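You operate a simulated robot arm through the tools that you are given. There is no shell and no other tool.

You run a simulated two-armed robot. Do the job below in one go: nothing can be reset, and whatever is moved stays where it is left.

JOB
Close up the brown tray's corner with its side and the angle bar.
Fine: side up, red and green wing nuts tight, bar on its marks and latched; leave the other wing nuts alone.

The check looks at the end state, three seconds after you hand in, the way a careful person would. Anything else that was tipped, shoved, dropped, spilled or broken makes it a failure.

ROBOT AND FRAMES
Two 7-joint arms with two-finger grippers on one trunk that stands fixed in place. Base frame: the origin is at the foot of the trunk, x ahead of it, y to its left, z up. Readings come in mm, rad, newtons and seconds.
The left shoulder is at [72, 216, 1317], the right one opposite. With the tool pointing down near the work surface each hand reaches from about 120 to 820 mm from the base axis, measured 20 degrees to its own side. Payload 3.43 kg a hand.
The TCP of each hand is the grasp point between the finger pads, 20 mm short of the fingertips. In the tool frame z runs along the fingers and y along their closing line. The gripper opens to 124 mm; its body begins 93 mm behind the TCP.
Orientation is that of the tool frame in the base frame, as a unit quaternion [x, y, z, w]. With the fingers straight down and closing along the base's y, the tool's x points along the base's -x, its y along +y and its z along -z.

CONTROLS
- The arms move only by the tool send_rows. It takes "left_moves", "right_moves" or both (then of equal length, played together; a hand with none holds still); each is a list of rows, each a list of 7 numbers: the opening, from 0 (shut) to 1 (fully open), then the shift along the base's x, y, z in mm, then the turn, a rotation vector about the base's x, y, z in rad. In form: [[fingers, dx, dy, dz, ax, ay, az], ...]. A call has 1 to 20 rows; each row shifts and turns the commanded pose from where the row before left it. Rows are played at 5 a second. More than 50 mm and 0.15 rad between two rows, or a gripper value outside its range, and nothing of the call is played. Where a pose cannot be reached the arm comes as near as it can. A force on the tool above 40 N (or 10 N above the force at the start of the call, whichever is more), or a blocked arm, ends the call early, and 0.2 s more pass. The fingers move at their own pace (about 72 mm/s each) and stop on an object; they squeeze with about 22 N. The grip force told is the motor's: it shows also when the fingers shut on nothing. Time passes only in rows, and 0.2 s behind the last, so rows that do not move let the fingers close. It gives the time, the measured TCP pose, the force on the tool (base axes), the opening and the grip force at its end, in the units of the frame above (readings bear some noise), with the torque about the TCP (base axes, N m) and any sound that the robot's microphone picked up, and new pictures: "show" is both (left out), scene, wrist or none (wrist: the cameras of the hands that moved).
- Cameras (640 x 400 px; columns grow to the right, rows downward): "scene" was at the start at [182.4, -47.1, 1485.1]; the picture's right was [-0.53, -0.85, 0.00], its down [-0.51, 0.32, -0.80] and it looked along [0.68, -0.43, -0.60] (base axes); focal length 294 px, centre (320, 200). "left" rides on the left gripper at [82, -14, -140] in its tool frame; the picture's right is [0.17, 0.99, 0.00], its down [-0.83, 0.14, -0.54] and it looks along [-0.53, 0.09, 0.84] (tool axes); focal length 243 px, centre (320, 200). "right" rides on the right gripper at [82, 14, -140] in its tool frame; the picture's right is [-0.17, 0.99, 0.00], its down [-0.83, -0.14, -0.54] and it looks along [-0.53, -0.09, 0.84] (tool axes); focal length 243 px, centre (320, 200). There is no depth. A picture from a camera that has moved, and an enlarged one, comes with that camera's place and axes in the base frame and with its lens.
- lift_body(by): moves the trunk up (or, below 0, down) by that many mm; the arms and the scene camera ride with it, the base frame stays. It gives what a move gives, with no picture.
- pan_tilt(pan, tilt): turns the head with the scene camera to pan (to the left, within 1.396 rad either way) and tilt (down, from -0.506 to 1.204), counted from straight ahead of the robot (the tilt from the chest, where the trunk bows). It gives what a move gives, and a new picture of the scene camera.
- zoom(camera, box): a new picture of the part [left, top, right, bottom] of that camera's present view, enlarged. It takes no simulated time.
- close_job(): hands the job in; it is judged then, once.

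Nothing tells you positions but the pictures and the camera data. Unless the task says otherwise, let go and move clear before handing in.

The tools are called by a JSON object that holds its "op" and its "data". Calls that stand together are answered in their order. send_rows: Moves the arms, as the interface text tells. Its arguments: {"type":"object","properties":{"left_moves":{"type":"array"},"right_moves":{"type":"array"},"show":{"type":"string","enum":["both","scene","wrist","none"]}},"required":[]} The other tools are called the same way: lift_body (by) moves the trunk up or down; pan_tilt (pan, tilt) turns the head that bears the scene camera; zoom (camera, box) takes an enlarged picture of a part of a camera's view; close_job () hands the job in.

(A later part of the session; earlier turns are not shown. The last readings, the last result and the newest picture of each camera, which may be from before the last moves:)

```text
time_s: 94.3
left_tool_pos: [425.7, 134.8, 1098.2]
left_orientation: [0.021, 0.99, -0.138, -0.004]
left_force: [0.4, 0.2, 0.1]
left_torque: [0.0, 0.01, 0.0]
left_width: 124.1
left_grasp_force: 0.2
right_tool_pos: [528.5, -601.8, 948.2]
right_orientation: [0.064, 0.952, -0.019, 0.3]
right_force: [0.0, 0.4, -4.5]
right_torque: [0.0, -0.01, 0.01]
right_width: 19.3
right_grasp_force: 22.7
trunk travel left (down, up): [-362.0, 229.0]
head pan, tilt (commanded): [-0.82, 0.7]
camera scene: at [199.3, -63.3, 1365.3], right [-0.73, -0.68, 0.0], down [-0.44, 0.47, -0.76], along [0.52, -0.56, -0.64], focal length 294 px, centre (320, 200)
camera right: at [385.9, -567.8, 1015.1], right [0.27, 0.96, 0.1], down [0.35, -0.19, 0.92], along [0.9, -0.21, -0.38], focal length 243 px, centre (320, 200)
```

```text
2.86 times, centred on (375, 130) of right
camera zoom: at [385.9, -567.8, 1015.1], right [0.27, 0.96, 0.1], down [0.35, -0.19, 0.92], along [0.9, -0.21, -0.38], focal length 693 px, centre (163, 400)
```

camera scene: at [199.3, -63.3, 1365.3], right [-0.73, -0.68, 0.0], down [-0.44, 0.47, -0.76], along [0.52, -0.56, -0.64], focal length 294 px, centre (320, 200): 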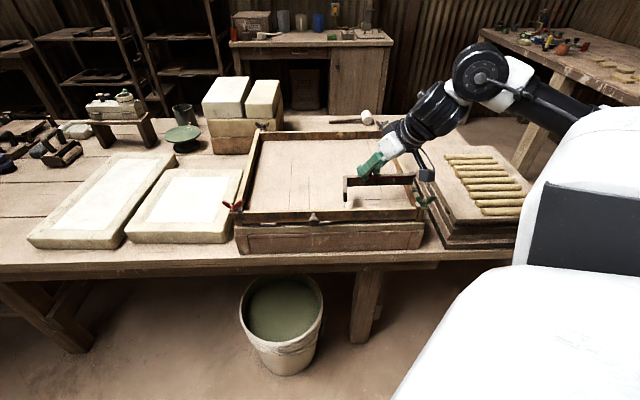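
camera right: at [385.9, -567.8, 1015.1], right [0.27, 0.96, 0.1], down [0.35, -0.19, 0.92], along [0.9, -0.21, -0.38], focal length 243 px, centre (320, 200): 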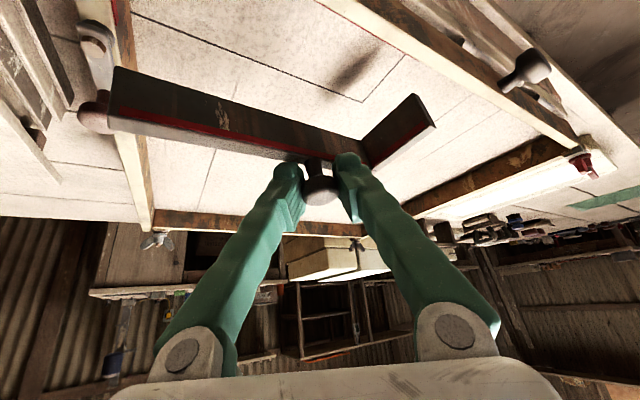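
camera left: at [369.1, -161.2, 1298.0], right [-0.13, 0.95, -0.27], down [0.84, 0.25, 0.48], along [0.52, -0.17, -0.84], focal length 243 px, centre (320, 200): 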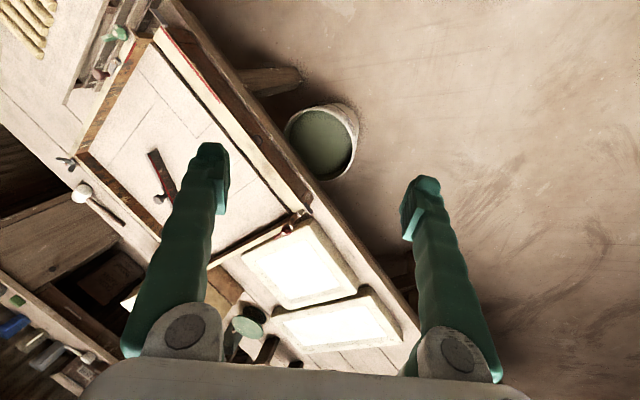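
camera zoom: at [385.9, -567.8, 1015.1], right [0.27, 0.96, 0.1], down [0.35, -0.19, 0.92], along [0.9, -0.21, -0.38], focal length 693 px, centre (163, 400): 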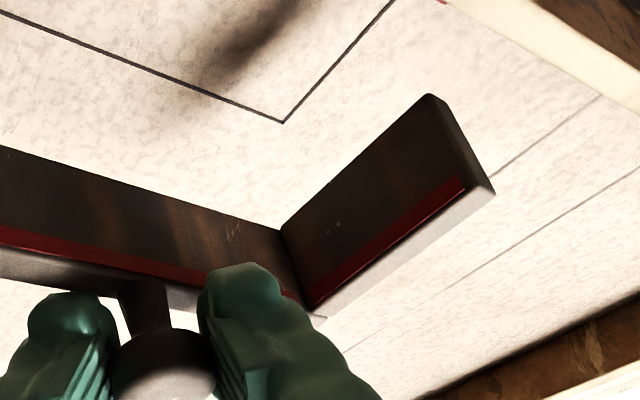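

The bar has slewed a little in the grip: its far end is a bit raised and it lags about 6° in yaw. I'll add 6° of turn, shift 6 mm toward the front and lower most of the way.

{"op": "send_rows", "data": {"right_moves": [[0, -2, 2, 0, 0, 0, 0.0525], [0, -2, 2, 0, 0, 0, 0.0525], [0, 0, 0, -10, 0, 0, 0], [0, 0, 0, -12, 0, 0, 0], [0, 0, 0, -10, 0, 0, 0]], "show": "both"}}

{"op": "zoom", "data": {"camera": "scene", "box": [335, 165, 425, 215]}}

{"op": "zoom", "data": {"camera": "right", "box": [90, 20, 460, 220]}}

```text
time_s: 95.5
left_tool_pos: [427.3, 136.0, 1097.8]
left_orientation: [0.022, 0.99, -0.139, -0.005]
left_force: [-0.3, -0.5, 0.0]
left_torque: [0.01, 0.0, 0.01]
left_width: 123.9
left_grasp_force: 0.0
right_tool_pos: [524.8, -597.6, 915.2]
right_orientation: [0.015, 0.954, -0.004, 0.301]
right_force: [0.0, 0.1, -4.2]
right_torque: [0.03, -0.01, -0.01]
right_width: 19.1
right_grasp_force: 21.6
trunk travel left (down, up): [-362.0, 229.0]
head pan, tilt (commanded): [-0.82, 0.7]
camera scene: at [199.7, -63.3, 1365.2], right [-0.73, -0.68, 0.0], down [-0.44, 0.47, -0.76], along [0.52, -0.56, -0.64], focal length 294 px, centre (320, 200)
camera right: at [377.7, -579.7, 982.3], right [0.17, 0.98, 0.1], down [0.37, -0.15, 0.92], along [0.92, -0.12, -0.39], focal length 243 px, centre (320, 200)
```

scene: 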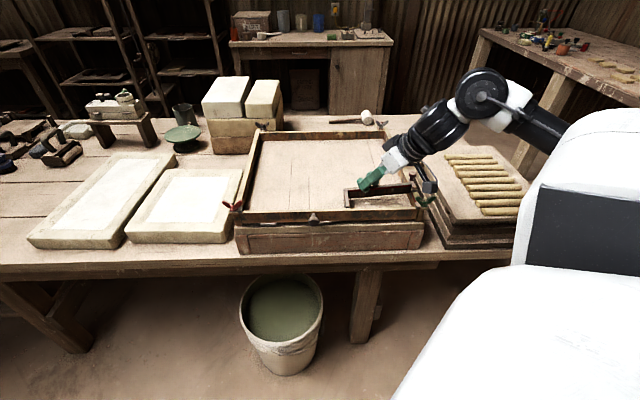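
right: 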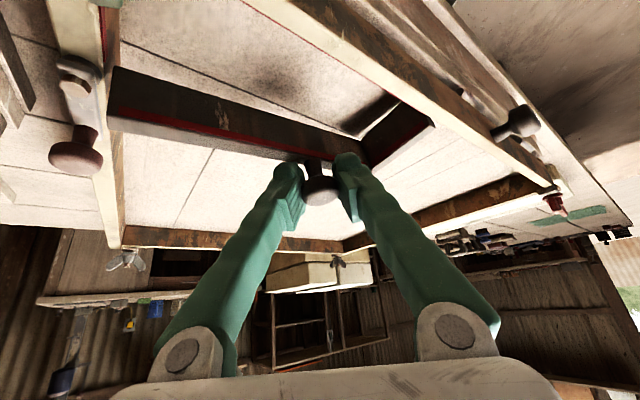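

```text
7.11 times, centred on (380, 190) of scene
camera zoom: at [199.7, -63.3, 1365.2], right [-0.73, -0.68, 0.0], down [-0.44, 0.47, -0.76], along [0.52, -0.56, -0.64], focal length 2089 px, centre (-107, 271)
```

zoom: 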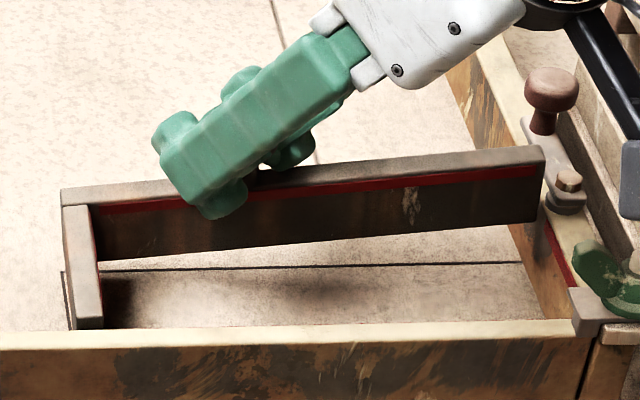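

```text
1.73 times, centred on (275, 120) of right
camera zoom: at [377.7, -579.7, 982.3], right [0.17, 0.98, 0.1], down [0.37, -0.15, 0.92], along [0.92, -0.12, -0.39], focal length 420 px, centre (398, 338)
```

zoom: 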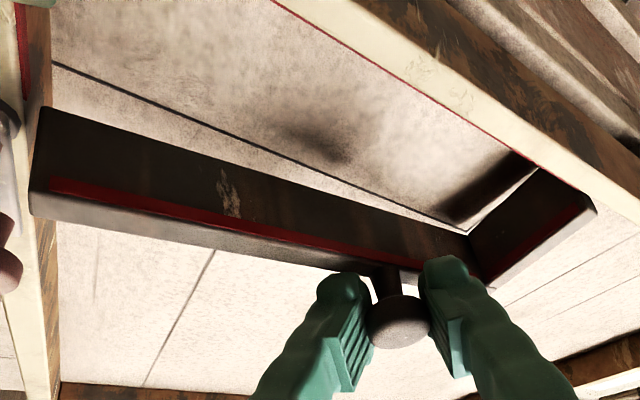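

The short leg now lies along its mark line, and the far end is still about 20 mm high. I'll roll the hand about 8° to level the bar before setting it down.

{"op": "send_rows", "data": {"right_moves": [[0, 0, 0, 3, 0.07, 0, 0], [0, 0, 0, 2, 0.07, 0, 0]], "show": "both"}}

{"op": "zoom", "data": {"camera": "scene", "box": [335, 165, 425, 215]}}

{"op": "zoom", "data": {"camera": "right", "box": [90, 20, 460, 220]}}

```text
time_s: 96.1
left_tool_pos: [426.8, 134.8, 1098.2]
left_orientation: [0.022, 0.99, -0.139, -0.005]
left_force: [0.5, -0.1, -0.4]
left_torque: [-0.01, 0.01, -0.01]
left_width: 124.1
left_grasp_force: 0.1
right_tool_pos: [525.3, -598.6, 923.0]
right_orientation: [0.035, 0.952, 0.064, 0.299]
right_force: [0.4, -1.0, -4.7]
right_torque: [-0.08, -0.05, -0.03]
right_width: 19.0
right_grasp_force: 23.0
trunk travel left (down, up): [-362.0, 229.0]
head pan, tilt (commanded): [-0.82, 0.7]
camera scene: at [199.7, -63.4, 1365.2], right [-0.73, -0.68, 0.0], down [-0.44, 0.47, -0.76], along [0.52, -0.56, -0.64], focal length 294 px, centre (320, 200)
camera right: at [378.6, -589.8, 991.5], right [0.17, 0.96, 0.23], down [0.37, -0.28, 0.89], along [0.92, -0.06, -0.4], focal length 243 px, centre (320, 200)
```

scene: 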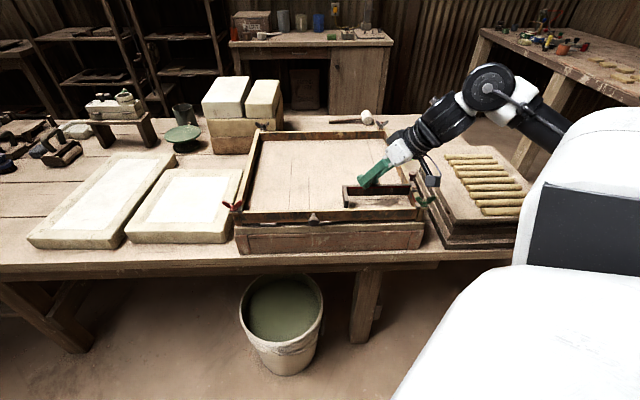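
right: 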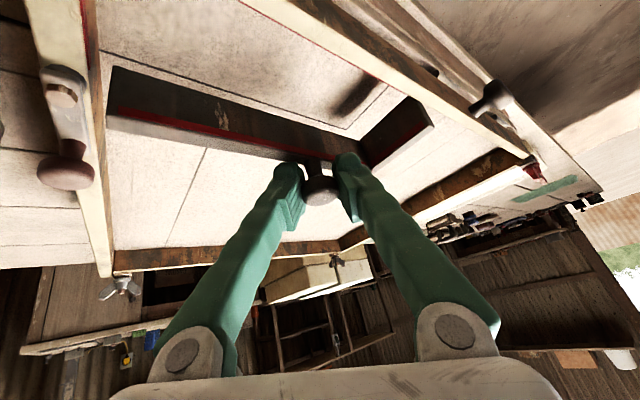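

```text
7.11 times, centred on (380, 190) of scene
camera zoom: at [199.7, -63.4, 1365.2], right [-0.73, -0.68, 0.0], down [-0.44, 0.47, -0.76], along [0.52, -0.56, -0.64], focal length 2089 px, centre (-107, 271)
```

zoom: 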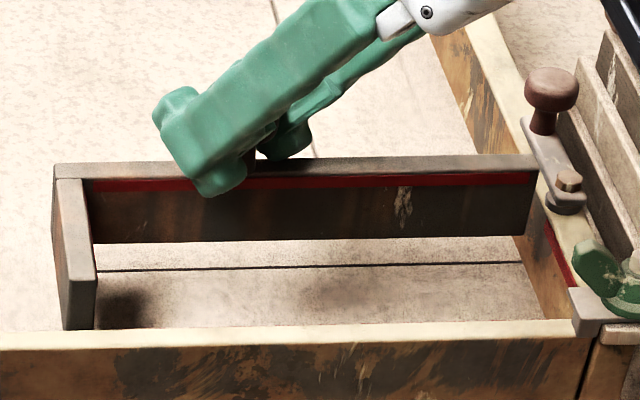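

```text
1.73 times, centred on (275, 120) of right
camera zoom: at [378.6, -589.8, 991.5], right [0.17, 0.96, 0.23], down [0.37, -0.28, 0.89], along [0.92, -0.06, -0.4], focal length 420 px, centre (398, 338)
```

zoom: 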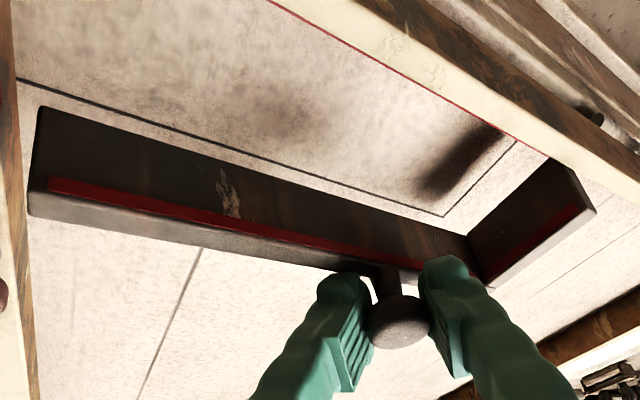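

Level now. By triangulation the inner corner is at about s=0, d=785 (target d≈794), so I'll shift about 6 mm toward the back while lowering to some 7 mm above the floor.

{"op": "send_rows", "data": {"right_moves": [[0, 2, -2, -7, 0, 0, 0], [0, 2, -2, -7, 0, 0, 0], [0, 0, 0, -8, 0, 0, 0]], "show": "both"}}

{"op": "zoom", "data": {"camera": "scene", "box": [335, 165, 425, 215]}}

{"op": "zoom", "data": {"camera": "right", "box": [60, 20, 460, 220]}}

```text
time_s: 96.9
left_tool_pos: [426.8, 134.7, 1098.1]
left_orientation: [0.021, 0.99, -0.14, -0.004]
left_force: [0.1, -0.3, -0.3]
left_torque: [-0.02, 0.01, 0.04]
left_width: 123.7
left_grasp_force: 0.1
right_tool_pos: [529.8, -603.9, 898.9]
right_orientation: [0.035, 0.951, 0.064, 0.299]
right_force: [0.6, 0.1, -3.5]
right_torque: [0.11, -0.07, -0.02]
right_width: 18.9
right_grasp_force: 22.4
trunk travel left (down, up): [-362.0, 229.0]
head pan, tilt (commanded): [-0.82, 0.7]
camera scene: at [199.5, -63.3, 1365.3], right [-0.73, -0.68, 0.0], down [-0.44, 0.47, -0.76], along [0.52, -0.56, -0.64], focal length 294 px, centre (320, 200)
camera right: at [383.1, -594.2, 968.0], right [0.17, 0.96, 0.23], down [0.37, -0.28, 0.89], along [0.92, -0.06, -0.4], focal length 243 px, centre (320, 200)
```

scene: 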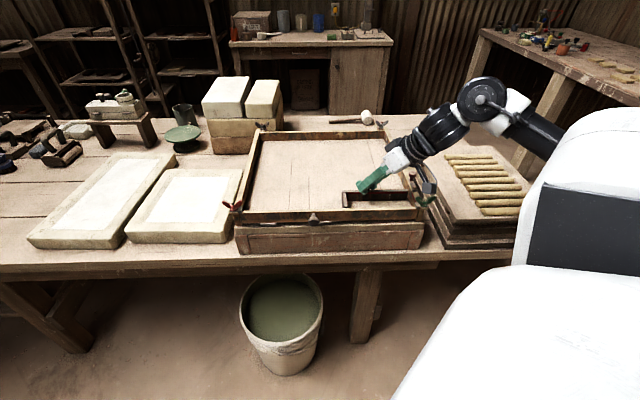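
right: 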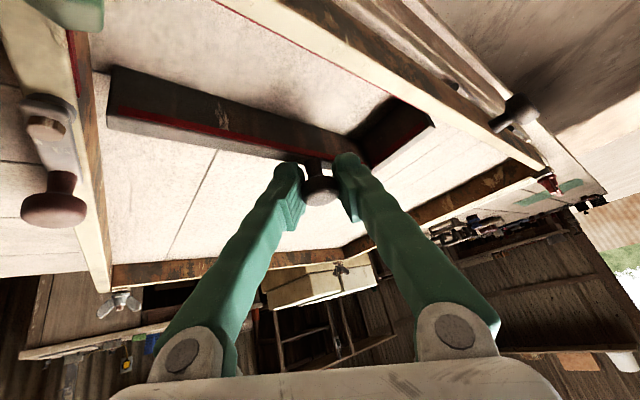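

```text
7.11 times, centred on (380, 190) of scene
camera zoom: at [199.5, -63.3, 1365.3], right [-0.73, -0.68, 0.0], down [-0.44, 0.47, -0.76], along [0.52, -0.56, -0.64], focal length 2089 px, centre (-107, 271)
```

zoom: 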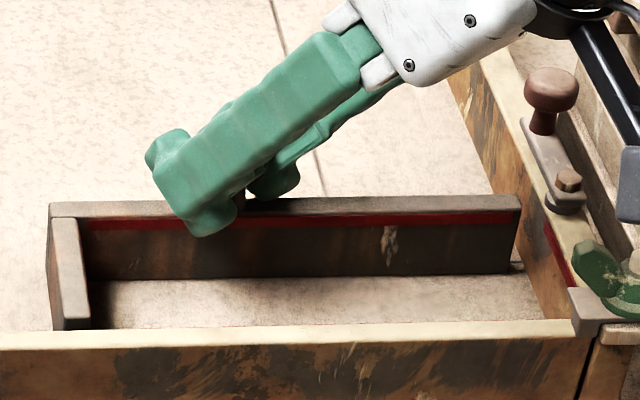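

```text
1.60 times, centred on (260, 120) of right
camera zoom: at [383.1, -594.2, 968.0], right [0.17, 0.96, 0.23], down [0.37, -0.28, 0.89], along [0.92, -0.06, -0.4], focal length 388 px, centre (416, 328)
```

zoom: 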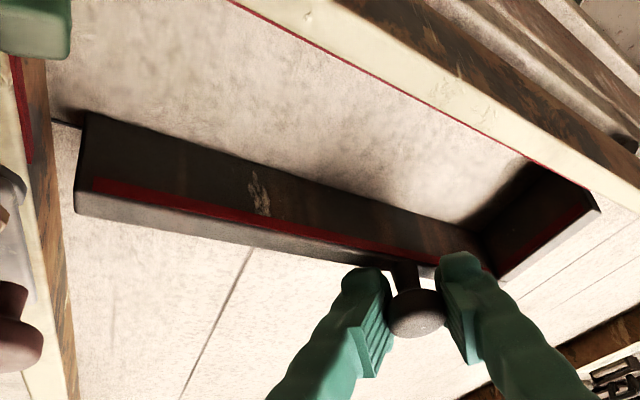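

The bar is now nearly on the floor with its inner corner close to target. Before releasing, I'll zoom in closely to check lean, contact and the line.

{"op": "zoom", "data": {"camera": "scene", "box": [336, 185, 366, 215]}}

{"op": "zoom", "data": {"camera": "scene", "box": [390, 180, 420, 212]}}

{"op": "zoom", "data": {"camera": "right", "box": [60, 40, 200, 140]}}

{"op": "zoom", "data": {"camera": "right", "box": [330, 80, 450, 180]}}

```text
13.33 times, centred on (351, 200) of scene
camera zoom: at [199.5, -63.3, 1365.3], right [-0.73, -0.68, 0.0], down [-0.44, 0.47, -0.76], along [0.52, -0.56, -0.64], focal length 3917 px, centre (-93, 200)
```

zoom: 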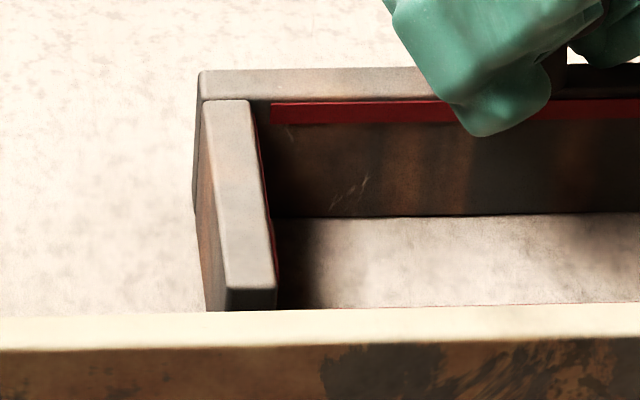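

```text
12.50 times, centred on (405, 196) of scene
camera zoom: at [199.5, -63.3, 1365.3], right [-0.73, -0.68, 0.0], down [-0.44, 0.47, -0.76], along [0.52, -0.56, -0.64], focal length 3672 px, centre (-742, 250)
```

zoom: 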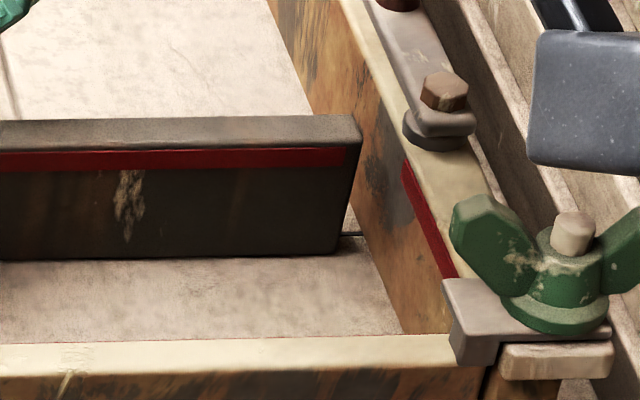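

```text
4.00 times, centred on (130, 90) of right
camera zoom: at [383.1, -594.2, 968.0], right [0.17, 0.96, 0.23], down [0.37, -0.28, 0.89], along [0.92, -0.06, -0.4], focal length 970 px, centre (1080, 640)
```

zoom: 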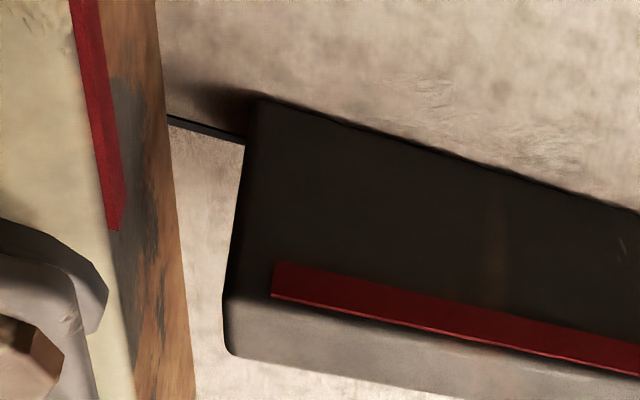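

```text
4.00 times, centred on (390, 130) of right
camera zoom: at [383.1, -594.2, 968.0], right [0.17, 0.96, 0.23], down [0.37, -0.28, 0.89], along [0.92, -0.06, -0.4], focal length 970 px, centre (40, 480)
```

zoom: 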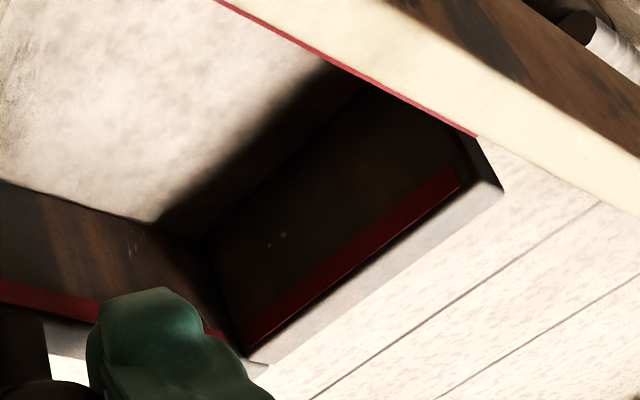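

The bar is level, about 2 mm above the floor, yaw within half a degree. The visible corner was partly hidden earlier, and its outer corner is really about 6.5 mm short of the mark along the front. I'll raise it 2 mm, shift it toward the right wall, and check.

{"op": "send_rows", "data": {"right_moves": [[0, 0, 0, 2, 0, 0, 0], [0, -2.7, -1.6, 0, 0, 0, 0], [0, -2.6, -1.6, 0, 0, 0, 0]], "show": "wrist"}}

{"op": "zoom", "data": {"camera": "scene", "box": [336, 185, 366, 215]}}

{"op": "zoom", "data": {"camera": "scene", "box": [390, 180, 420, 212]}}

{"op": "zoom", "data": {"camera": "right", "box": [330, 80, 450, 180]}}

```text
time_s: 97.7
left_tool_pos: [428.0, 135.3, 1097.9]
left_orientation: [0.022, 0.99, -0.139, -0.005]
left_force: [-0.8, -0.2, 0.7]
left_torque: [0.03, 0.0, 0.02]
left_width: 124.1
left_grasp_force: 0.1
right_tool_pos: [524.0, -605.7, 901.7]
right_orientation: [0.035, 0.952, 0.064, 0.299]
right_force: [-0.4, -0.1, -4.8]
right_torque: [-0.05, -0.06, -0.02]
right_width: 18.7
right_grasp_force: 22.2
trunk travel left (down, up): [-362.0, 229.0]
head pan, tilt (commanded): [-0.82, 0.7]
camera right: at [378.2, -597.1, 970.3], right [0.17, 0.96, 0.23], down [0.37, -0.28, 0.89], along [0.92, -0.06, -0.4], focal length 243 px, centre (320, 200)
```

right: 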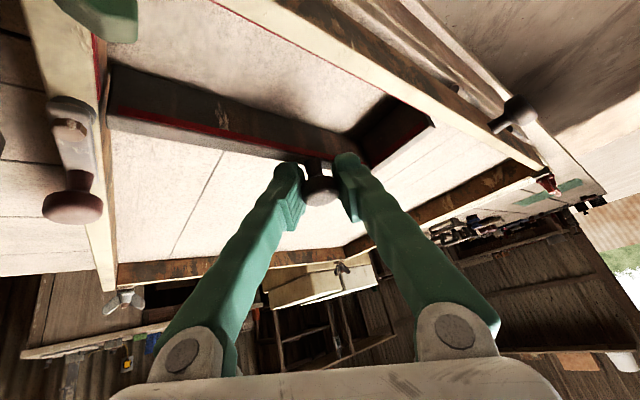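

```text
13.33 times, centred on (351, 200) of scene
camera zoom: at [199.6, -63.3, 1365.3], right [-0.73, -0.68, 0.0], down [-0.44, 0.47, -0.76], along [0.52, -0.56, -0.64], focal length 3917 px, centre (-93, 200)
```

zoom: 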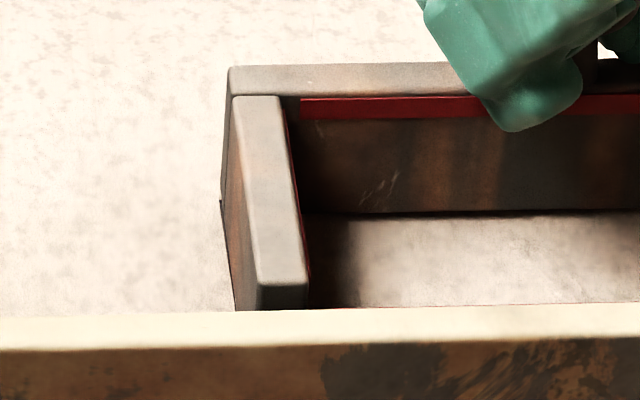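

```text
12.50 times, centred on (405, 196) of scene
camera zoom: at [199.6, -63.3, 1365.3], right [-0.73, -0.68, 0.0], down [-0.44, 0.47, -0.76], along [0.52, -0.56, -0.64], focal length 3672 px, centre (-742, 250)
```

zoom: 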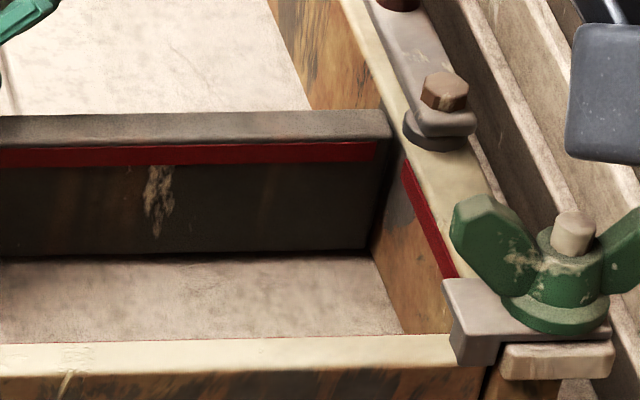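

```text
4.00 times, centred on (390, 130) of right
camera zoom: at [378.2, -597.1, 970.3], right [0.17, 0.96, 0.23], down [0.37, -0.28, 0.89], along [0.92, -0.06, -0.4], focal length 970 px, centre (40, 480)
```

zoom: 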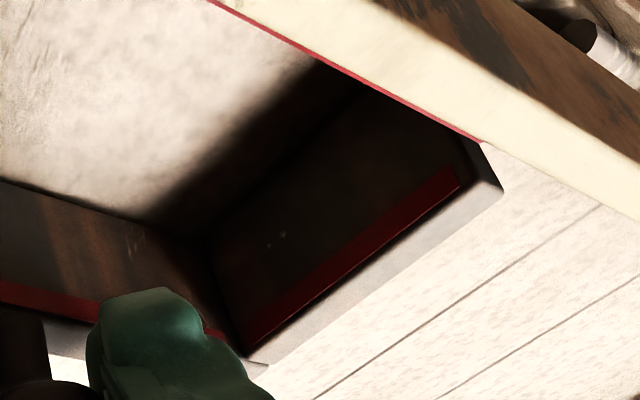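

The bar's outer edge now runs right along the short mark line, with the far end just off the right wall. I'll nudge it 1.5 mm more and lower it to the floor.

{"op": "send_rows", "data": {"right_moves": [[0, -1, -1, 0, 0, 0, 0], [0, 0, 0, -1.5, 0, 0, 0], [0, 0, 0, -1.5, 0, 0, 0], [0, 0, 0, -1.2, 0, 0, 0]], "show": "wrist"}}

{"op": "zoom", "data": {"camera": "scene", "box": [336, 185, 366, 215]}}

{"op": "zoom", "data": {"camera": "scene", "box": [390, 180, 420, 212]}}

```text
time_s: 98.7
left_tool_pos: [425.4, 135.5, 1097.7]
left_orientation: [0.022, 0.99, -0.139, -0.004]
left_force: [-0.8, -0.4, 0.0]
left_torque: [-0.01, -0.01, 0.02]
left_width: 123.9
left_grasp_force: 0.1
right_tool_pos: [526.9, -607.9, 897.4]
right_orientation: [0.036, 0.951, 0.062, 0.301]
right_force: [-1.6, -2.9, 3.9]
right_torque: [-0.06, -0.01, 0.01]
right_width: 18.5
right_grasp_force: 22.5
trunk travel left (down, up): [-362.0, 229.0]
head pan, tilt (commanded): [-0.82, 0.7]
camera right: at [377.9, -598.0, 966.5], right [0.17, 0.96, 0.23], down [0.36, -0.28, 0.89], along [0.92, -0.06, -0.39], focal length 243 px, centre (320, 200)
```

right: 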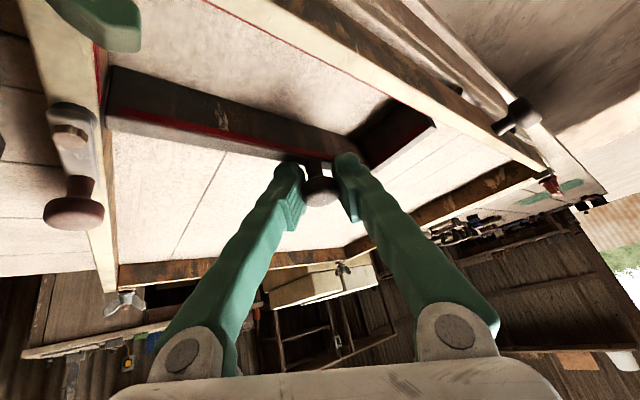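

```text
13.33 times, centred on (351, 200) of scene
camera zoom: at [198.8, -62.8, 1365.5], right [-0.73, -0.68, 0.0], down [-0.44, 0.47, -0.77], along [0.52, -0.56, -0.64], focal length 3917 px, centre (-93, 200)
```

zoom: 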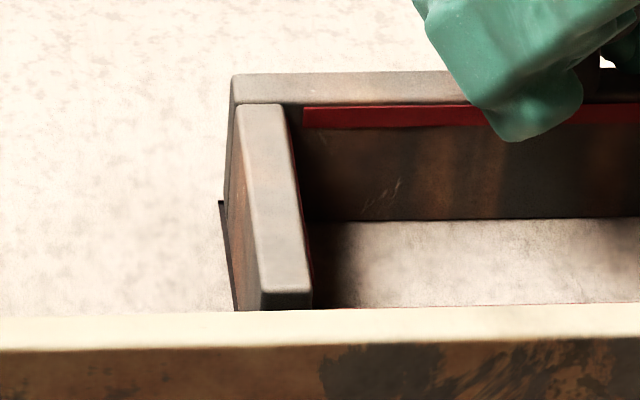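

```text
12.50 times, centred on (405, 196) of scene
camera zoom: at [198.8, -62.8, 1365.5], right [-0.73, -0.68, 0.0], down [-0.44, 0.47, -0.77], along [0.52, -0.56, -0.64], focal length 3672 px, centre (-742, 250)
```

zoom: 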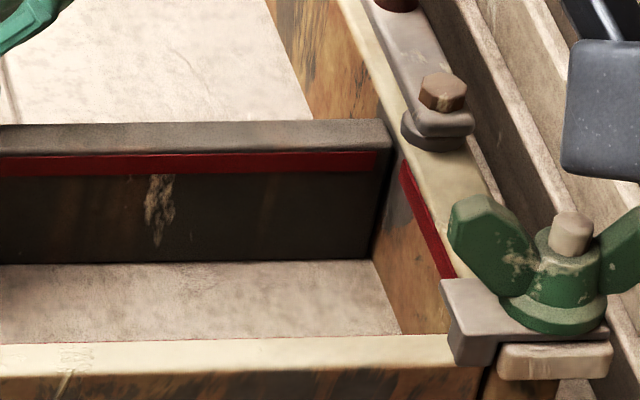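

The bar is down, on the floor, with the line just showing along its outer edge and its end at the wall. I'll open the fingers and back out along the tool axis.

{"op": "send_rows", "data": {"right_moves": [[0.2, 0, 0, 0.5, 0, 0, 0], [0.35, 0, 0, 0, 0, 0, 0], [0.45, 0, 0, 0, 0, 0, 0], [0.45, -8, -1, 12, 0, 0, 0], [0.45, -12, -2, 20, 0, 0, 0], [0.45, -15, -3, 25, 0, 0, 0]], "show": "both"}}

{"op": "zoom", "data": {"camera": "scene", "box": [335, 165, 425, 215]}}

{"op": "zoom", "data": {"camera": "right", "box": [60, 0, 460, 220]}}

```text
time_s: 100.1
left_tool_pos: [427.4, 135.7, 1098.6]
left_orientation: [0.021, 0.99, -0.139, -0.004]
left_force: [-0.5, 0.1, -0.8]
left_torque: [0.01, 0.0, 0.0]
left_width: 123.7
left_grasp_force: 0.0
right_tool_pos: [486.4, -610.3, 956.7]
right_orientation: [0.036, 0.951, 0.064, 0.299]
right_force: [-0.5, 0.1, 0.5]
right_torque: [-0.02, 0.02, 0.0]
right_width: 55.7
right_grasp_force: 0.0
trunk travel left (down, up): [-362.0, 229.0]
head pan, tilt (commanded): [-0.82, 0.7]
camera scene: at [198.3, -62.2, 1365.5], right [-0.73, -0.68, 0.0], down [-0.44, 0.47, -0.77], along [0.52, -0.56, -0.64], focal length 294 px, centre (320, 200)
camera right: at [339.5, -603.1, 1026.5], right [0.16, 0.96, 0.23], down [0.37, -0.28, 0.89], along [0.92, -0.06, -0.4], focal length 243 px, centre (320, 200)
```

scene: 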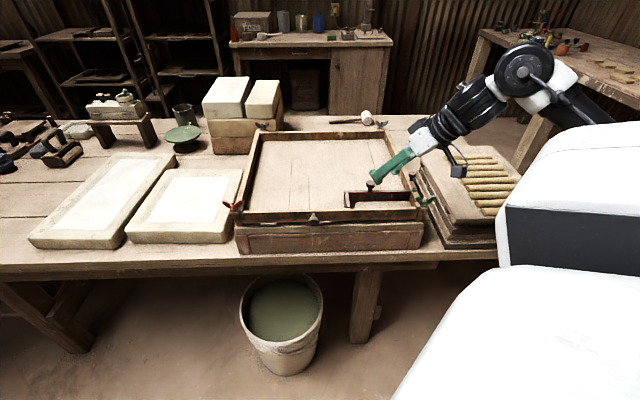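
right: 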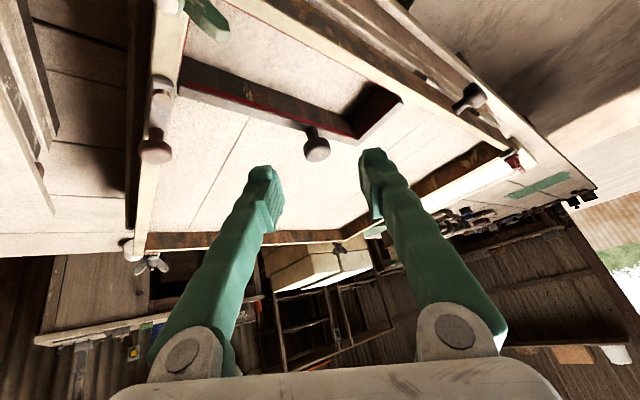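

```text
7.11 times, centred on (380, 190) of scene
camera zoom: at [198.3, -62.2, 1365.5], right [-0.73, -0.68, 0.0], down [-0.44, 0.47, -0.77], along [0.52, -0.56, -0.64], focal length 2089 px, centre (-107, 271)
```

zoom: 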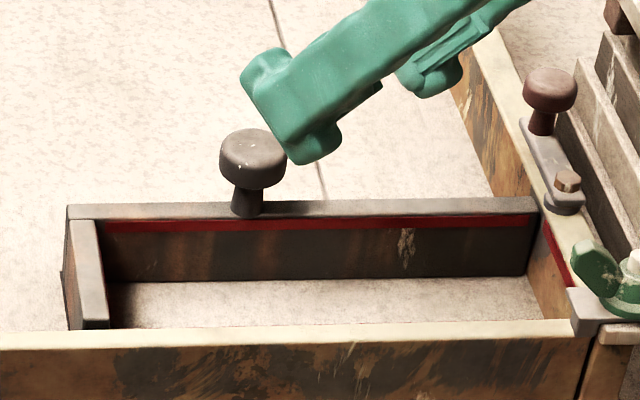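

```text
1.60 times, centred on (260, 110) of right
camera zoom: at [339.5, -603.1, 1026.5], right [0.16, 0.96, 0.23], down [0.37, -0.28, 0.89], along [0.92, -0.06, -0.4], focal length 388 px, centre (416, 344)
```

zoom: 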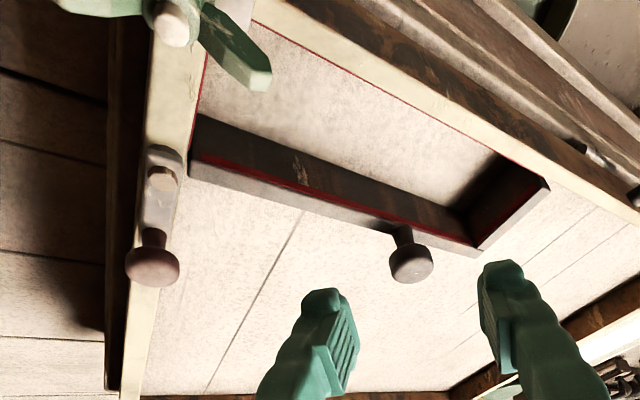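

The bar sits on its marks. Now the latch: its bolt is at about (437,-688,886) and its knob at (462,-714,902), so I need to swing the knob about 90° inward over the bar's end. I'll move the right hand in front of that knob and take the roll out of the wrist.

{"op": "send_rows", "data": {"right_moves": [[0.4, -15, -25, 8, -0.047, 0, 0], [0.4, -20, -30, 3, -0.047, 0, 0], [0.4, -20, -35, 0, -0.047, 0, 0], [0.4, -10, -12, 0, 0, 0, 0]], "show": "both"}}

{"op": "zoom", "data": {"camera": "right", "box": [200, 40, 520, 240]}}

```text
time_s: 101.1
left_tool_pos: [428.0, 135.4, 1097.4]
left_orientation: [0.021, 0.99, -0.14, -0.004]
left_force: [0.1, -0.2, 0.3]
left_torque: [0.03, 0.01, -0.02]
left_width: 124.2
left_grasp_force: 0.0
right_tool_pos: [422.1, -714.3, 971.3]
right_orientation: [0.014, 0.954, -0.004, 0.3]
right_force: [-0.4, 0.9, 1.0]
right_torque: [0.0, -0.01, 0.02]
right_width: 49.6
right_grasp_force: 0.0
trunk travel left (down, up): [-362.0, 229.0]
head pan, tilt (commanded): [-0.82, 0.7]
camera scene: at [199.1, -62.7, 1365.4], right [-0.73, -0.68, 0.0], down [-0.44, 0.47, -0.77], along [0.52, -0.56, -0.64], focal length 294 px, centre (320, 200)
camera right: at [275.4, -695.1, 1037.5], right [0.16, 0.98, 0.1], down [0.37, -0.15, 0.92], along [0.92, -0.12, -0.38], focal length 243 px, centre (320, 200)
```

scene: 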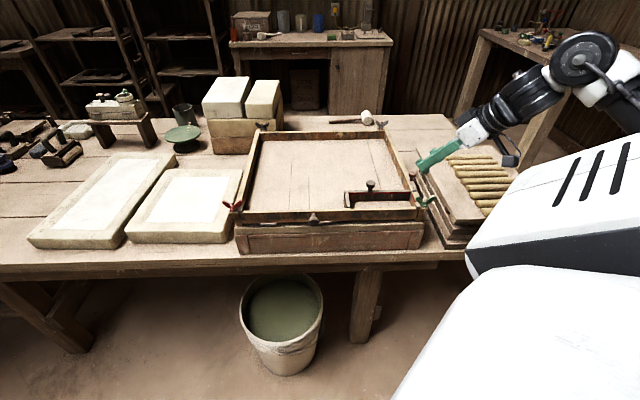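
right: 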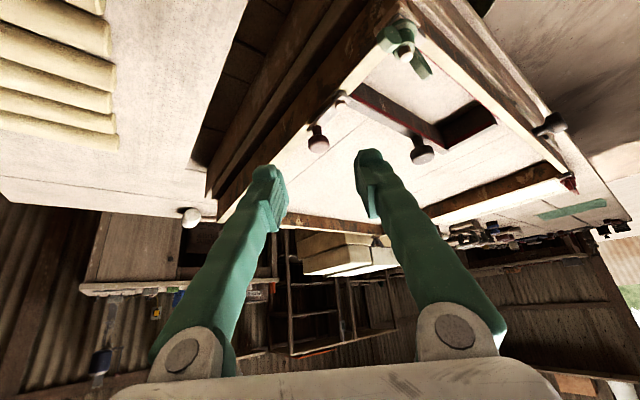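

```text
2.00 times, centred on (360, 140) of right
camera zoom: at [275.4, -695.1, 1037.5], right [0.16, 0.98, 0.1], down [0.37, -0.15, 0.92], along [0.92, -0.12, -0.38], focal length 485 px, centre (240, 320)
```

zoom: 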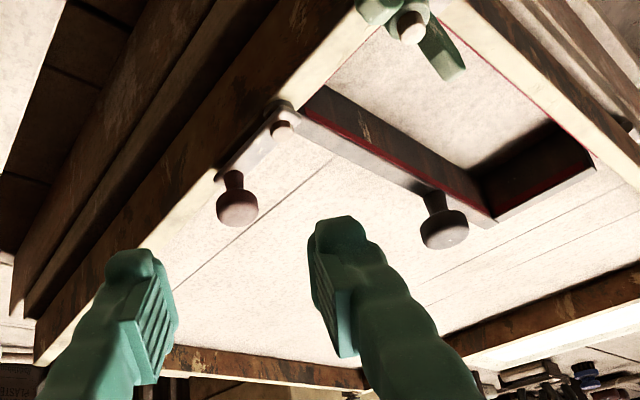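

The latch knob is straight ahead between the fingers at about (462,-714,902). I'll approach along the tool axis, stopping just short.

{"op": "send_rows", "data": {"right_moves": [[0.4, -5, 0, -4, 0, 0, 0], [0.4, 18, -0.5, -26, 0, 0, 0], [0.4, 18, -0.5, -26, 0, 0, 0]], "show": "wrist"}}

{"op": "zoom", "data": {"camera": "right", "box": [200, 40, 440, 240]}}

{"op": "zoom", "data": {"camera": "scene", "box": [385, 155, 435, 215]}}

```text
time_s: 101.9
left_tool_pos: [426.9, 136.0, 1097.6]
left_orientation: [0.022, 0.99, -0.139, -0.005]
left_force: [0.5, 0.1, 0.4]
left_torque: [0.03, 0.0, 0.03]
left_width: 124.0
left_grasp_force: 0.1
right_tool_pos: [454.1, -714.9, 912.1]
right_orientation: [0.014, 0.954, -0.004, 0.3]
right_force: [1.4, 0.9, -0.4]
right_torque: [0.01, 0.0, 0.0]
right_width: 49.6
right_grasp_force: 0.0
trunk travel left (down, up): [-362.0, 229.0]
head pan, tilt (commanded): [-0.82, 0.7]
camera right: at [307.2, -696.2, 978.7], right [0.17, 0.98, 0.1], down [0.37, -0.15, 0.92], along [0.92, -0.12, -0.39], focal length 243 px, centre (320, 200)
```

right: 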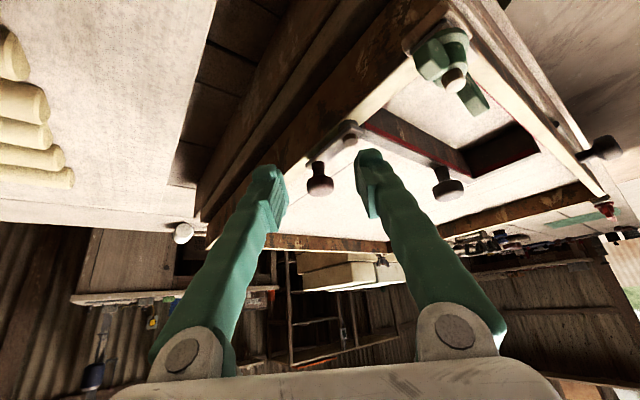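

```text
2.00 times, centred on (320, 140) of right
camera zoom: at [307.2, -696.2, 978.7], right [0.17, 0.98, 0.1], down [0.37, -0.15, 0.92], along [0.92, -0.12, -0.39], focal length 485 px, centre (320, 320)
```

zoom: 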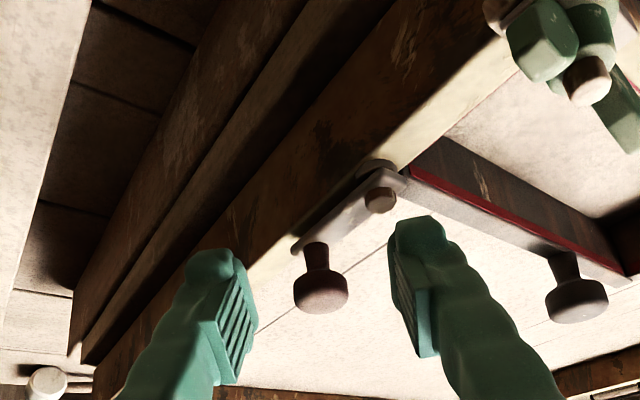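

```text
6.67 times, centred on (410, 185) of scene
camera zoom: at [199.5, -63.2, 1365.3], right [-0.73, -0.68, 0.0], down [-0.44, 0.47, -0.76], along [0.52, -0.56, -0.64], focal length 1959 px, centre (-280, 300)
```

zoom: 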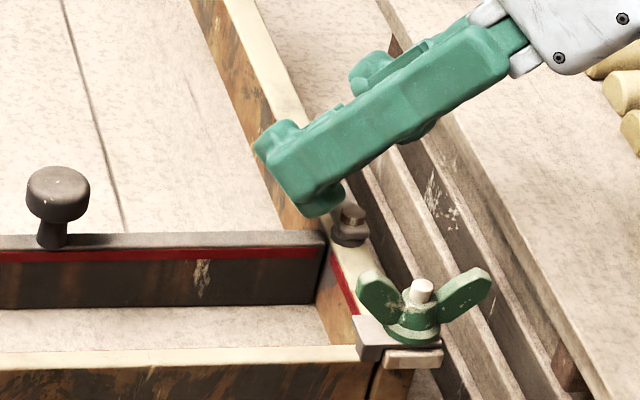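

Nicely centred. I'll take the last 12 mm and grip the latch knob.

{"op": "send_rows", "data": {"right_moves": [[0.4, 4, 0.2, -5, 0, 0, 0], [0.4, 3.7, 0.2, -4, 0, 0, 0], [0.25, 0, 0, 0, 0, 0, 0], [0.1, 0, 0, 0, 0, 0, 0], [0, 0, 0, 0, 0, 0, 0]], "show": "wrist"}}

{"op": "zoom", "data": {"camera": "right", "box": [200, 40, 440, 240]}}

{"op": "zoom", "data": {"camera": "scene", "box": [385, 155, 435, 215]}}

```text
time_s: 103.1
left_tool_pos: [427.4, 134.6, 1097.9]
left_orientation: [0.021, 0.99, -0.139, -0.005]
left_force: [0.2, 0.1, -0.5]
left_torque: [0.02, -0.01, -0.01]
left_width: 123.7
left_grasp_force: 0.1
right_tool_pos: [464.0, -714.9, 905.2]
right_orientation: [0.015, 0.953, -0.004, 0.303]
right_force: [15.2, -3.8, 6.7]
right_torque: [1.6, 0.09, -0.31]
right_width: 14.6
right_grasp_force: 44.8
trunk travel left (down, up): [-362.0, 229.0]
head pan, tilt (commanded): [-0.82, 0.7]
camera right: at [316.9, -695.3, 970.2], right [0.17, 0.98, 0.1], down [0.36, -0.15, 0.92], along [0.92, -0.12, -0.38], focal length 243 px, centre (320, 200)
```

right: 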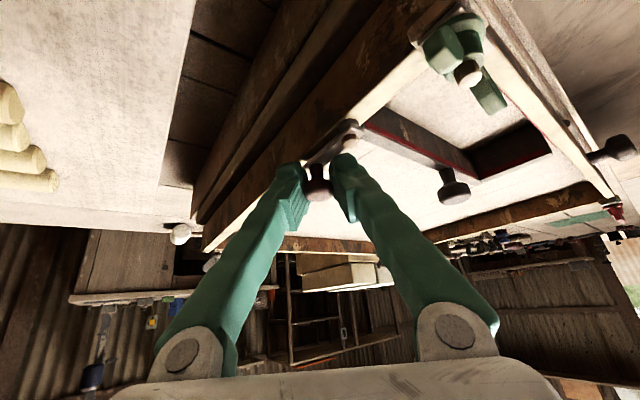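

```text
2.00 times, centred on (320, 140) of right
camera zoom: at [316.9, -695.3, 970.2], right [0.17, 0.98, 0.1], down [0.36, -0.15, 0.92], along [0.92, -0.12, -0.38], focal length 485 px, centre (320, 320)
```

zoom: 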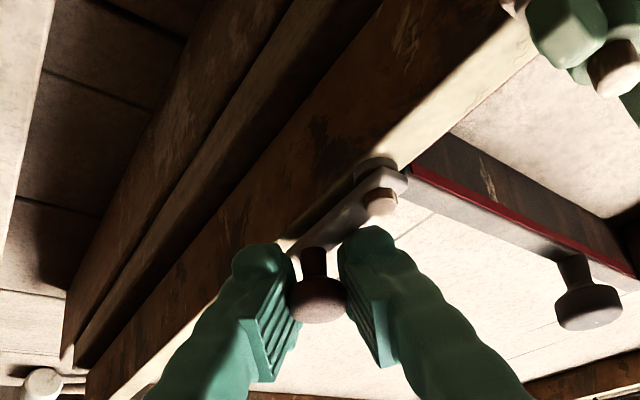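

```text
6.67 times, centred on (410, 185) of scene
camera zoom: at [200.7, -62.9, 1365.2], right [-0.73, -0.68, 0.0], down [-0.44, 0.47, -0.76], along [0.52, -0.56, -0.64], focal length 1959 px, centre (-280, 300)
```

zoom: 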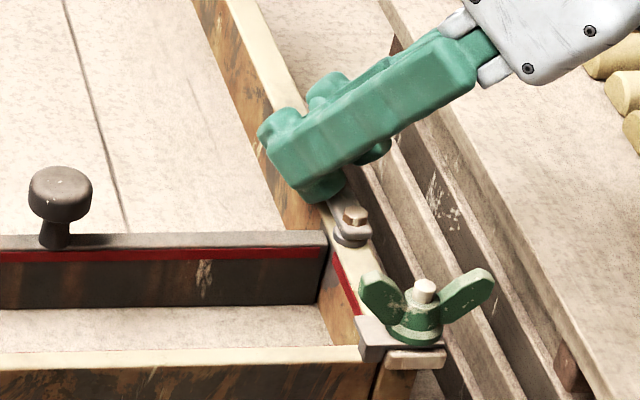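

The latch knob is gripped, with some side stress. I'll start swinging it inward in small steps along its arc.

{"op": "send_rows", "data": {"right_moves": [[0, 1.5, 2, 1, 0, 0, 0], [0, 2.2, 3, 0, 0, 0, 0], [0, 2, 3.5, 0, 0, 0, 0], [0, 2, 4, 0, 0, 0, 0]], "show": "wrist"}}

{"op": "zoom", "data": {"camera": "right", "box": [200, 40, 440, 240]}}

{"op": "zoom", "data": {"camera": "scene", "box": [385, 155, 435, 215]}}

```text
time_s: 104.1
left_tool_pos: [428.8, 133.7, 1096.3]
left_orientation: [0.021, 0.99, -0.138, -0.005]
left_force: [0.4, -0.2, -0.2]
left_torque: [0.0, 0.04, 0.02]
left_width: 124.2
left_grasp_force: 0.1
right_tool_pos: [472.8, -702.9, 902.2]
right_orientation: [0.015, 0.953, -0.003, 0.302]
right_force: [27.1, -19.9, 3.8]
right_torque: [0.06, 0.19, 0.33]
right_width: 11.8
right_grasp_force: 45.2
trunk travel left (down, up): [-362.0, 229.0]
head pan, tilt (commanded): [-0.82, 0.7]
camera right: at [326.2, -684.5, 968.3], right [0.17, 0.98, 0.1], down [0.36, -0.15, 0.92], along [0.92, -0.12, -0.38], focal length 243 px, centre (320, 200)
```

right: 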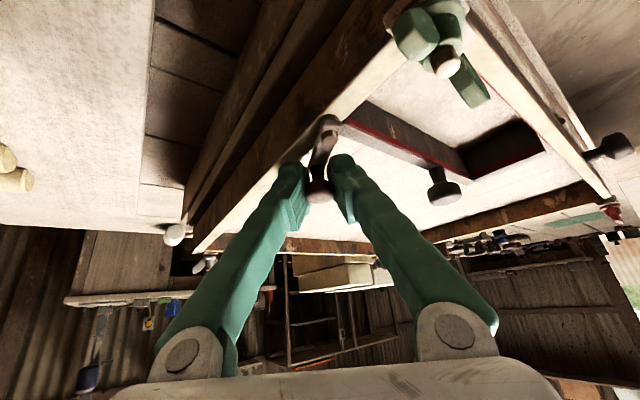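

```text
2.00 times, centred on (320, 140) of right
camera zoom: at [326.2, -684.5, 968.3], right [0.17, 0.98, 0.1], down [0.36, -0.15, 0.92], along [0.92, -0.12, -0.38], focal length 485 px, centre (320, 320)
```

zoom: 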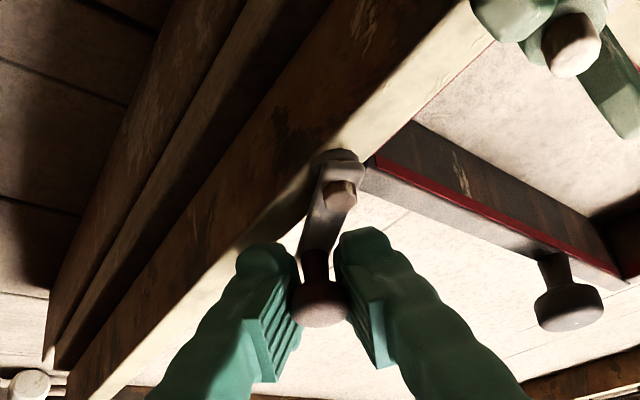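

```text
6.67 times, centred on (410, 185) of scene
camera zoom: at [202.2, -65.0, 1364.7], right [-0.73, -0.68, 0.0], down [-0.44, 0.47, -0.76], along [0.52, -0.56, -0.65], focal length 1959 px, centre (-280, 300)
```

zoom: 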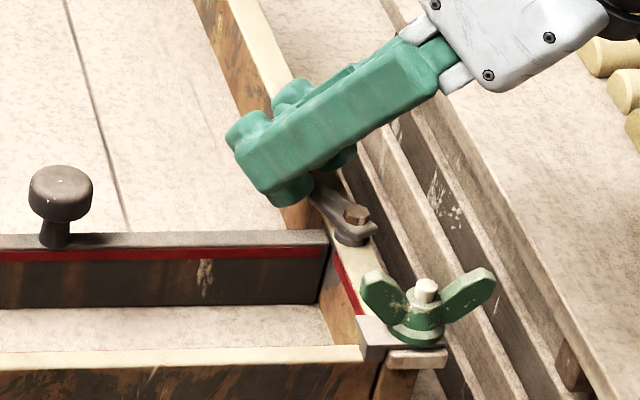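

The lever is swinging inward (about 25° so far); the load is mostly radial, so I'll widen the path slightly and continue along the arc.

{"op": "send_rows", "data": {"right_moves": [[0, 3, -0.5, 0, 0, 0, 0], [0, 1.2, 3.9, 0, 0, 0, 0], [0, 1.2, 3.9, 0, 0, 0, 0], [0, 0.6, 3.4, 0, 0, 0, 0], [0, 0, 3.4, 0, 0, 0, 0]], "show": "wrist"}}

{"op": "zoom", "data": {"camera": "right", "box": [200, 40, 440, 240]}}

{"op": "zoom", "data": {"camera": "scene", "box": [385, 155, 435, 215]}}

```text
time_s: 105.3
left_tool_pos: [428.0, 133.8, 1097.6]
left_orientation: [0.022, 0.99, -0.138, -0.006]
left_force: [1.2, 0.0, 1.0]
left_torque: [-0.02, 0.02, 0.01]
left_width: 123.9
left_grasp_force: 0.0
right_tool_pos: [475.8, -688.8, 899.3]
right_orientation: [0.014, 0.954, -0.003, 0.299]
right_force: [14.8, -11.1, -2.5]
right_torque: [-0.19, -0.18, 0.42]
right_width: 11.2
right_grasp_force: 44.2
trunk travel left (down, up): [-362.0, 229.0]
head pan, tilt (commanded): [-0.82, 0.7]
camera right: at [329.6, -670.4, 967.4], right [0.17, 0.98, 0.1], down [0.37, -0.15, 0.92], along [0.91, -0.12, -0.39], focal length 243 px, centre (320, 200)
```

right: 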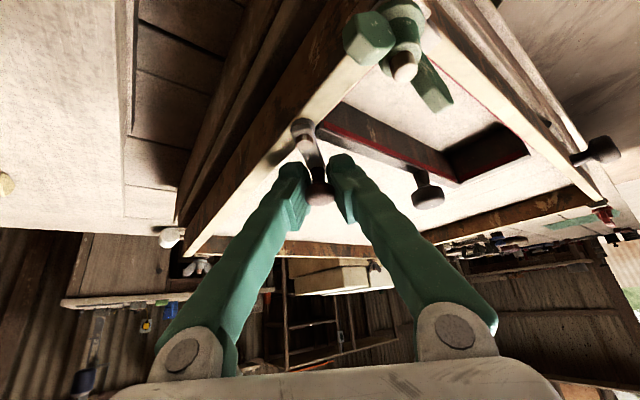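

```text
2.00 times, centred on (320, 140) of right
camera zoom: at [329.6, -670.4, 967.4], right [0.17, 0.98, 0.1], down [0.37, -0.15, 0.92], along [0.91, -0.12, -0.39], focal length 485 px, centre (320, 320)
```

zoom: 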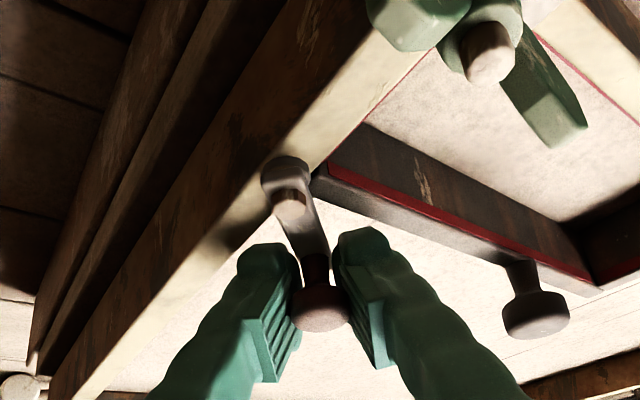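

```text
6.67 times, centred on (410, 185) of scene
camera zoom: at [201.2, -64.3, 1364.9], right [-0.73, -0.68, 0.0], down [-0.44, 0.47, -0.76], along [0.52, -0.56, -0.65], focal length 1959 px, centre (-280, 300)
```

zoom: 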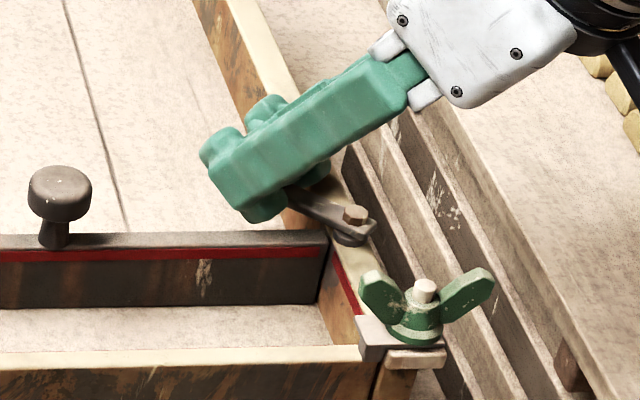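

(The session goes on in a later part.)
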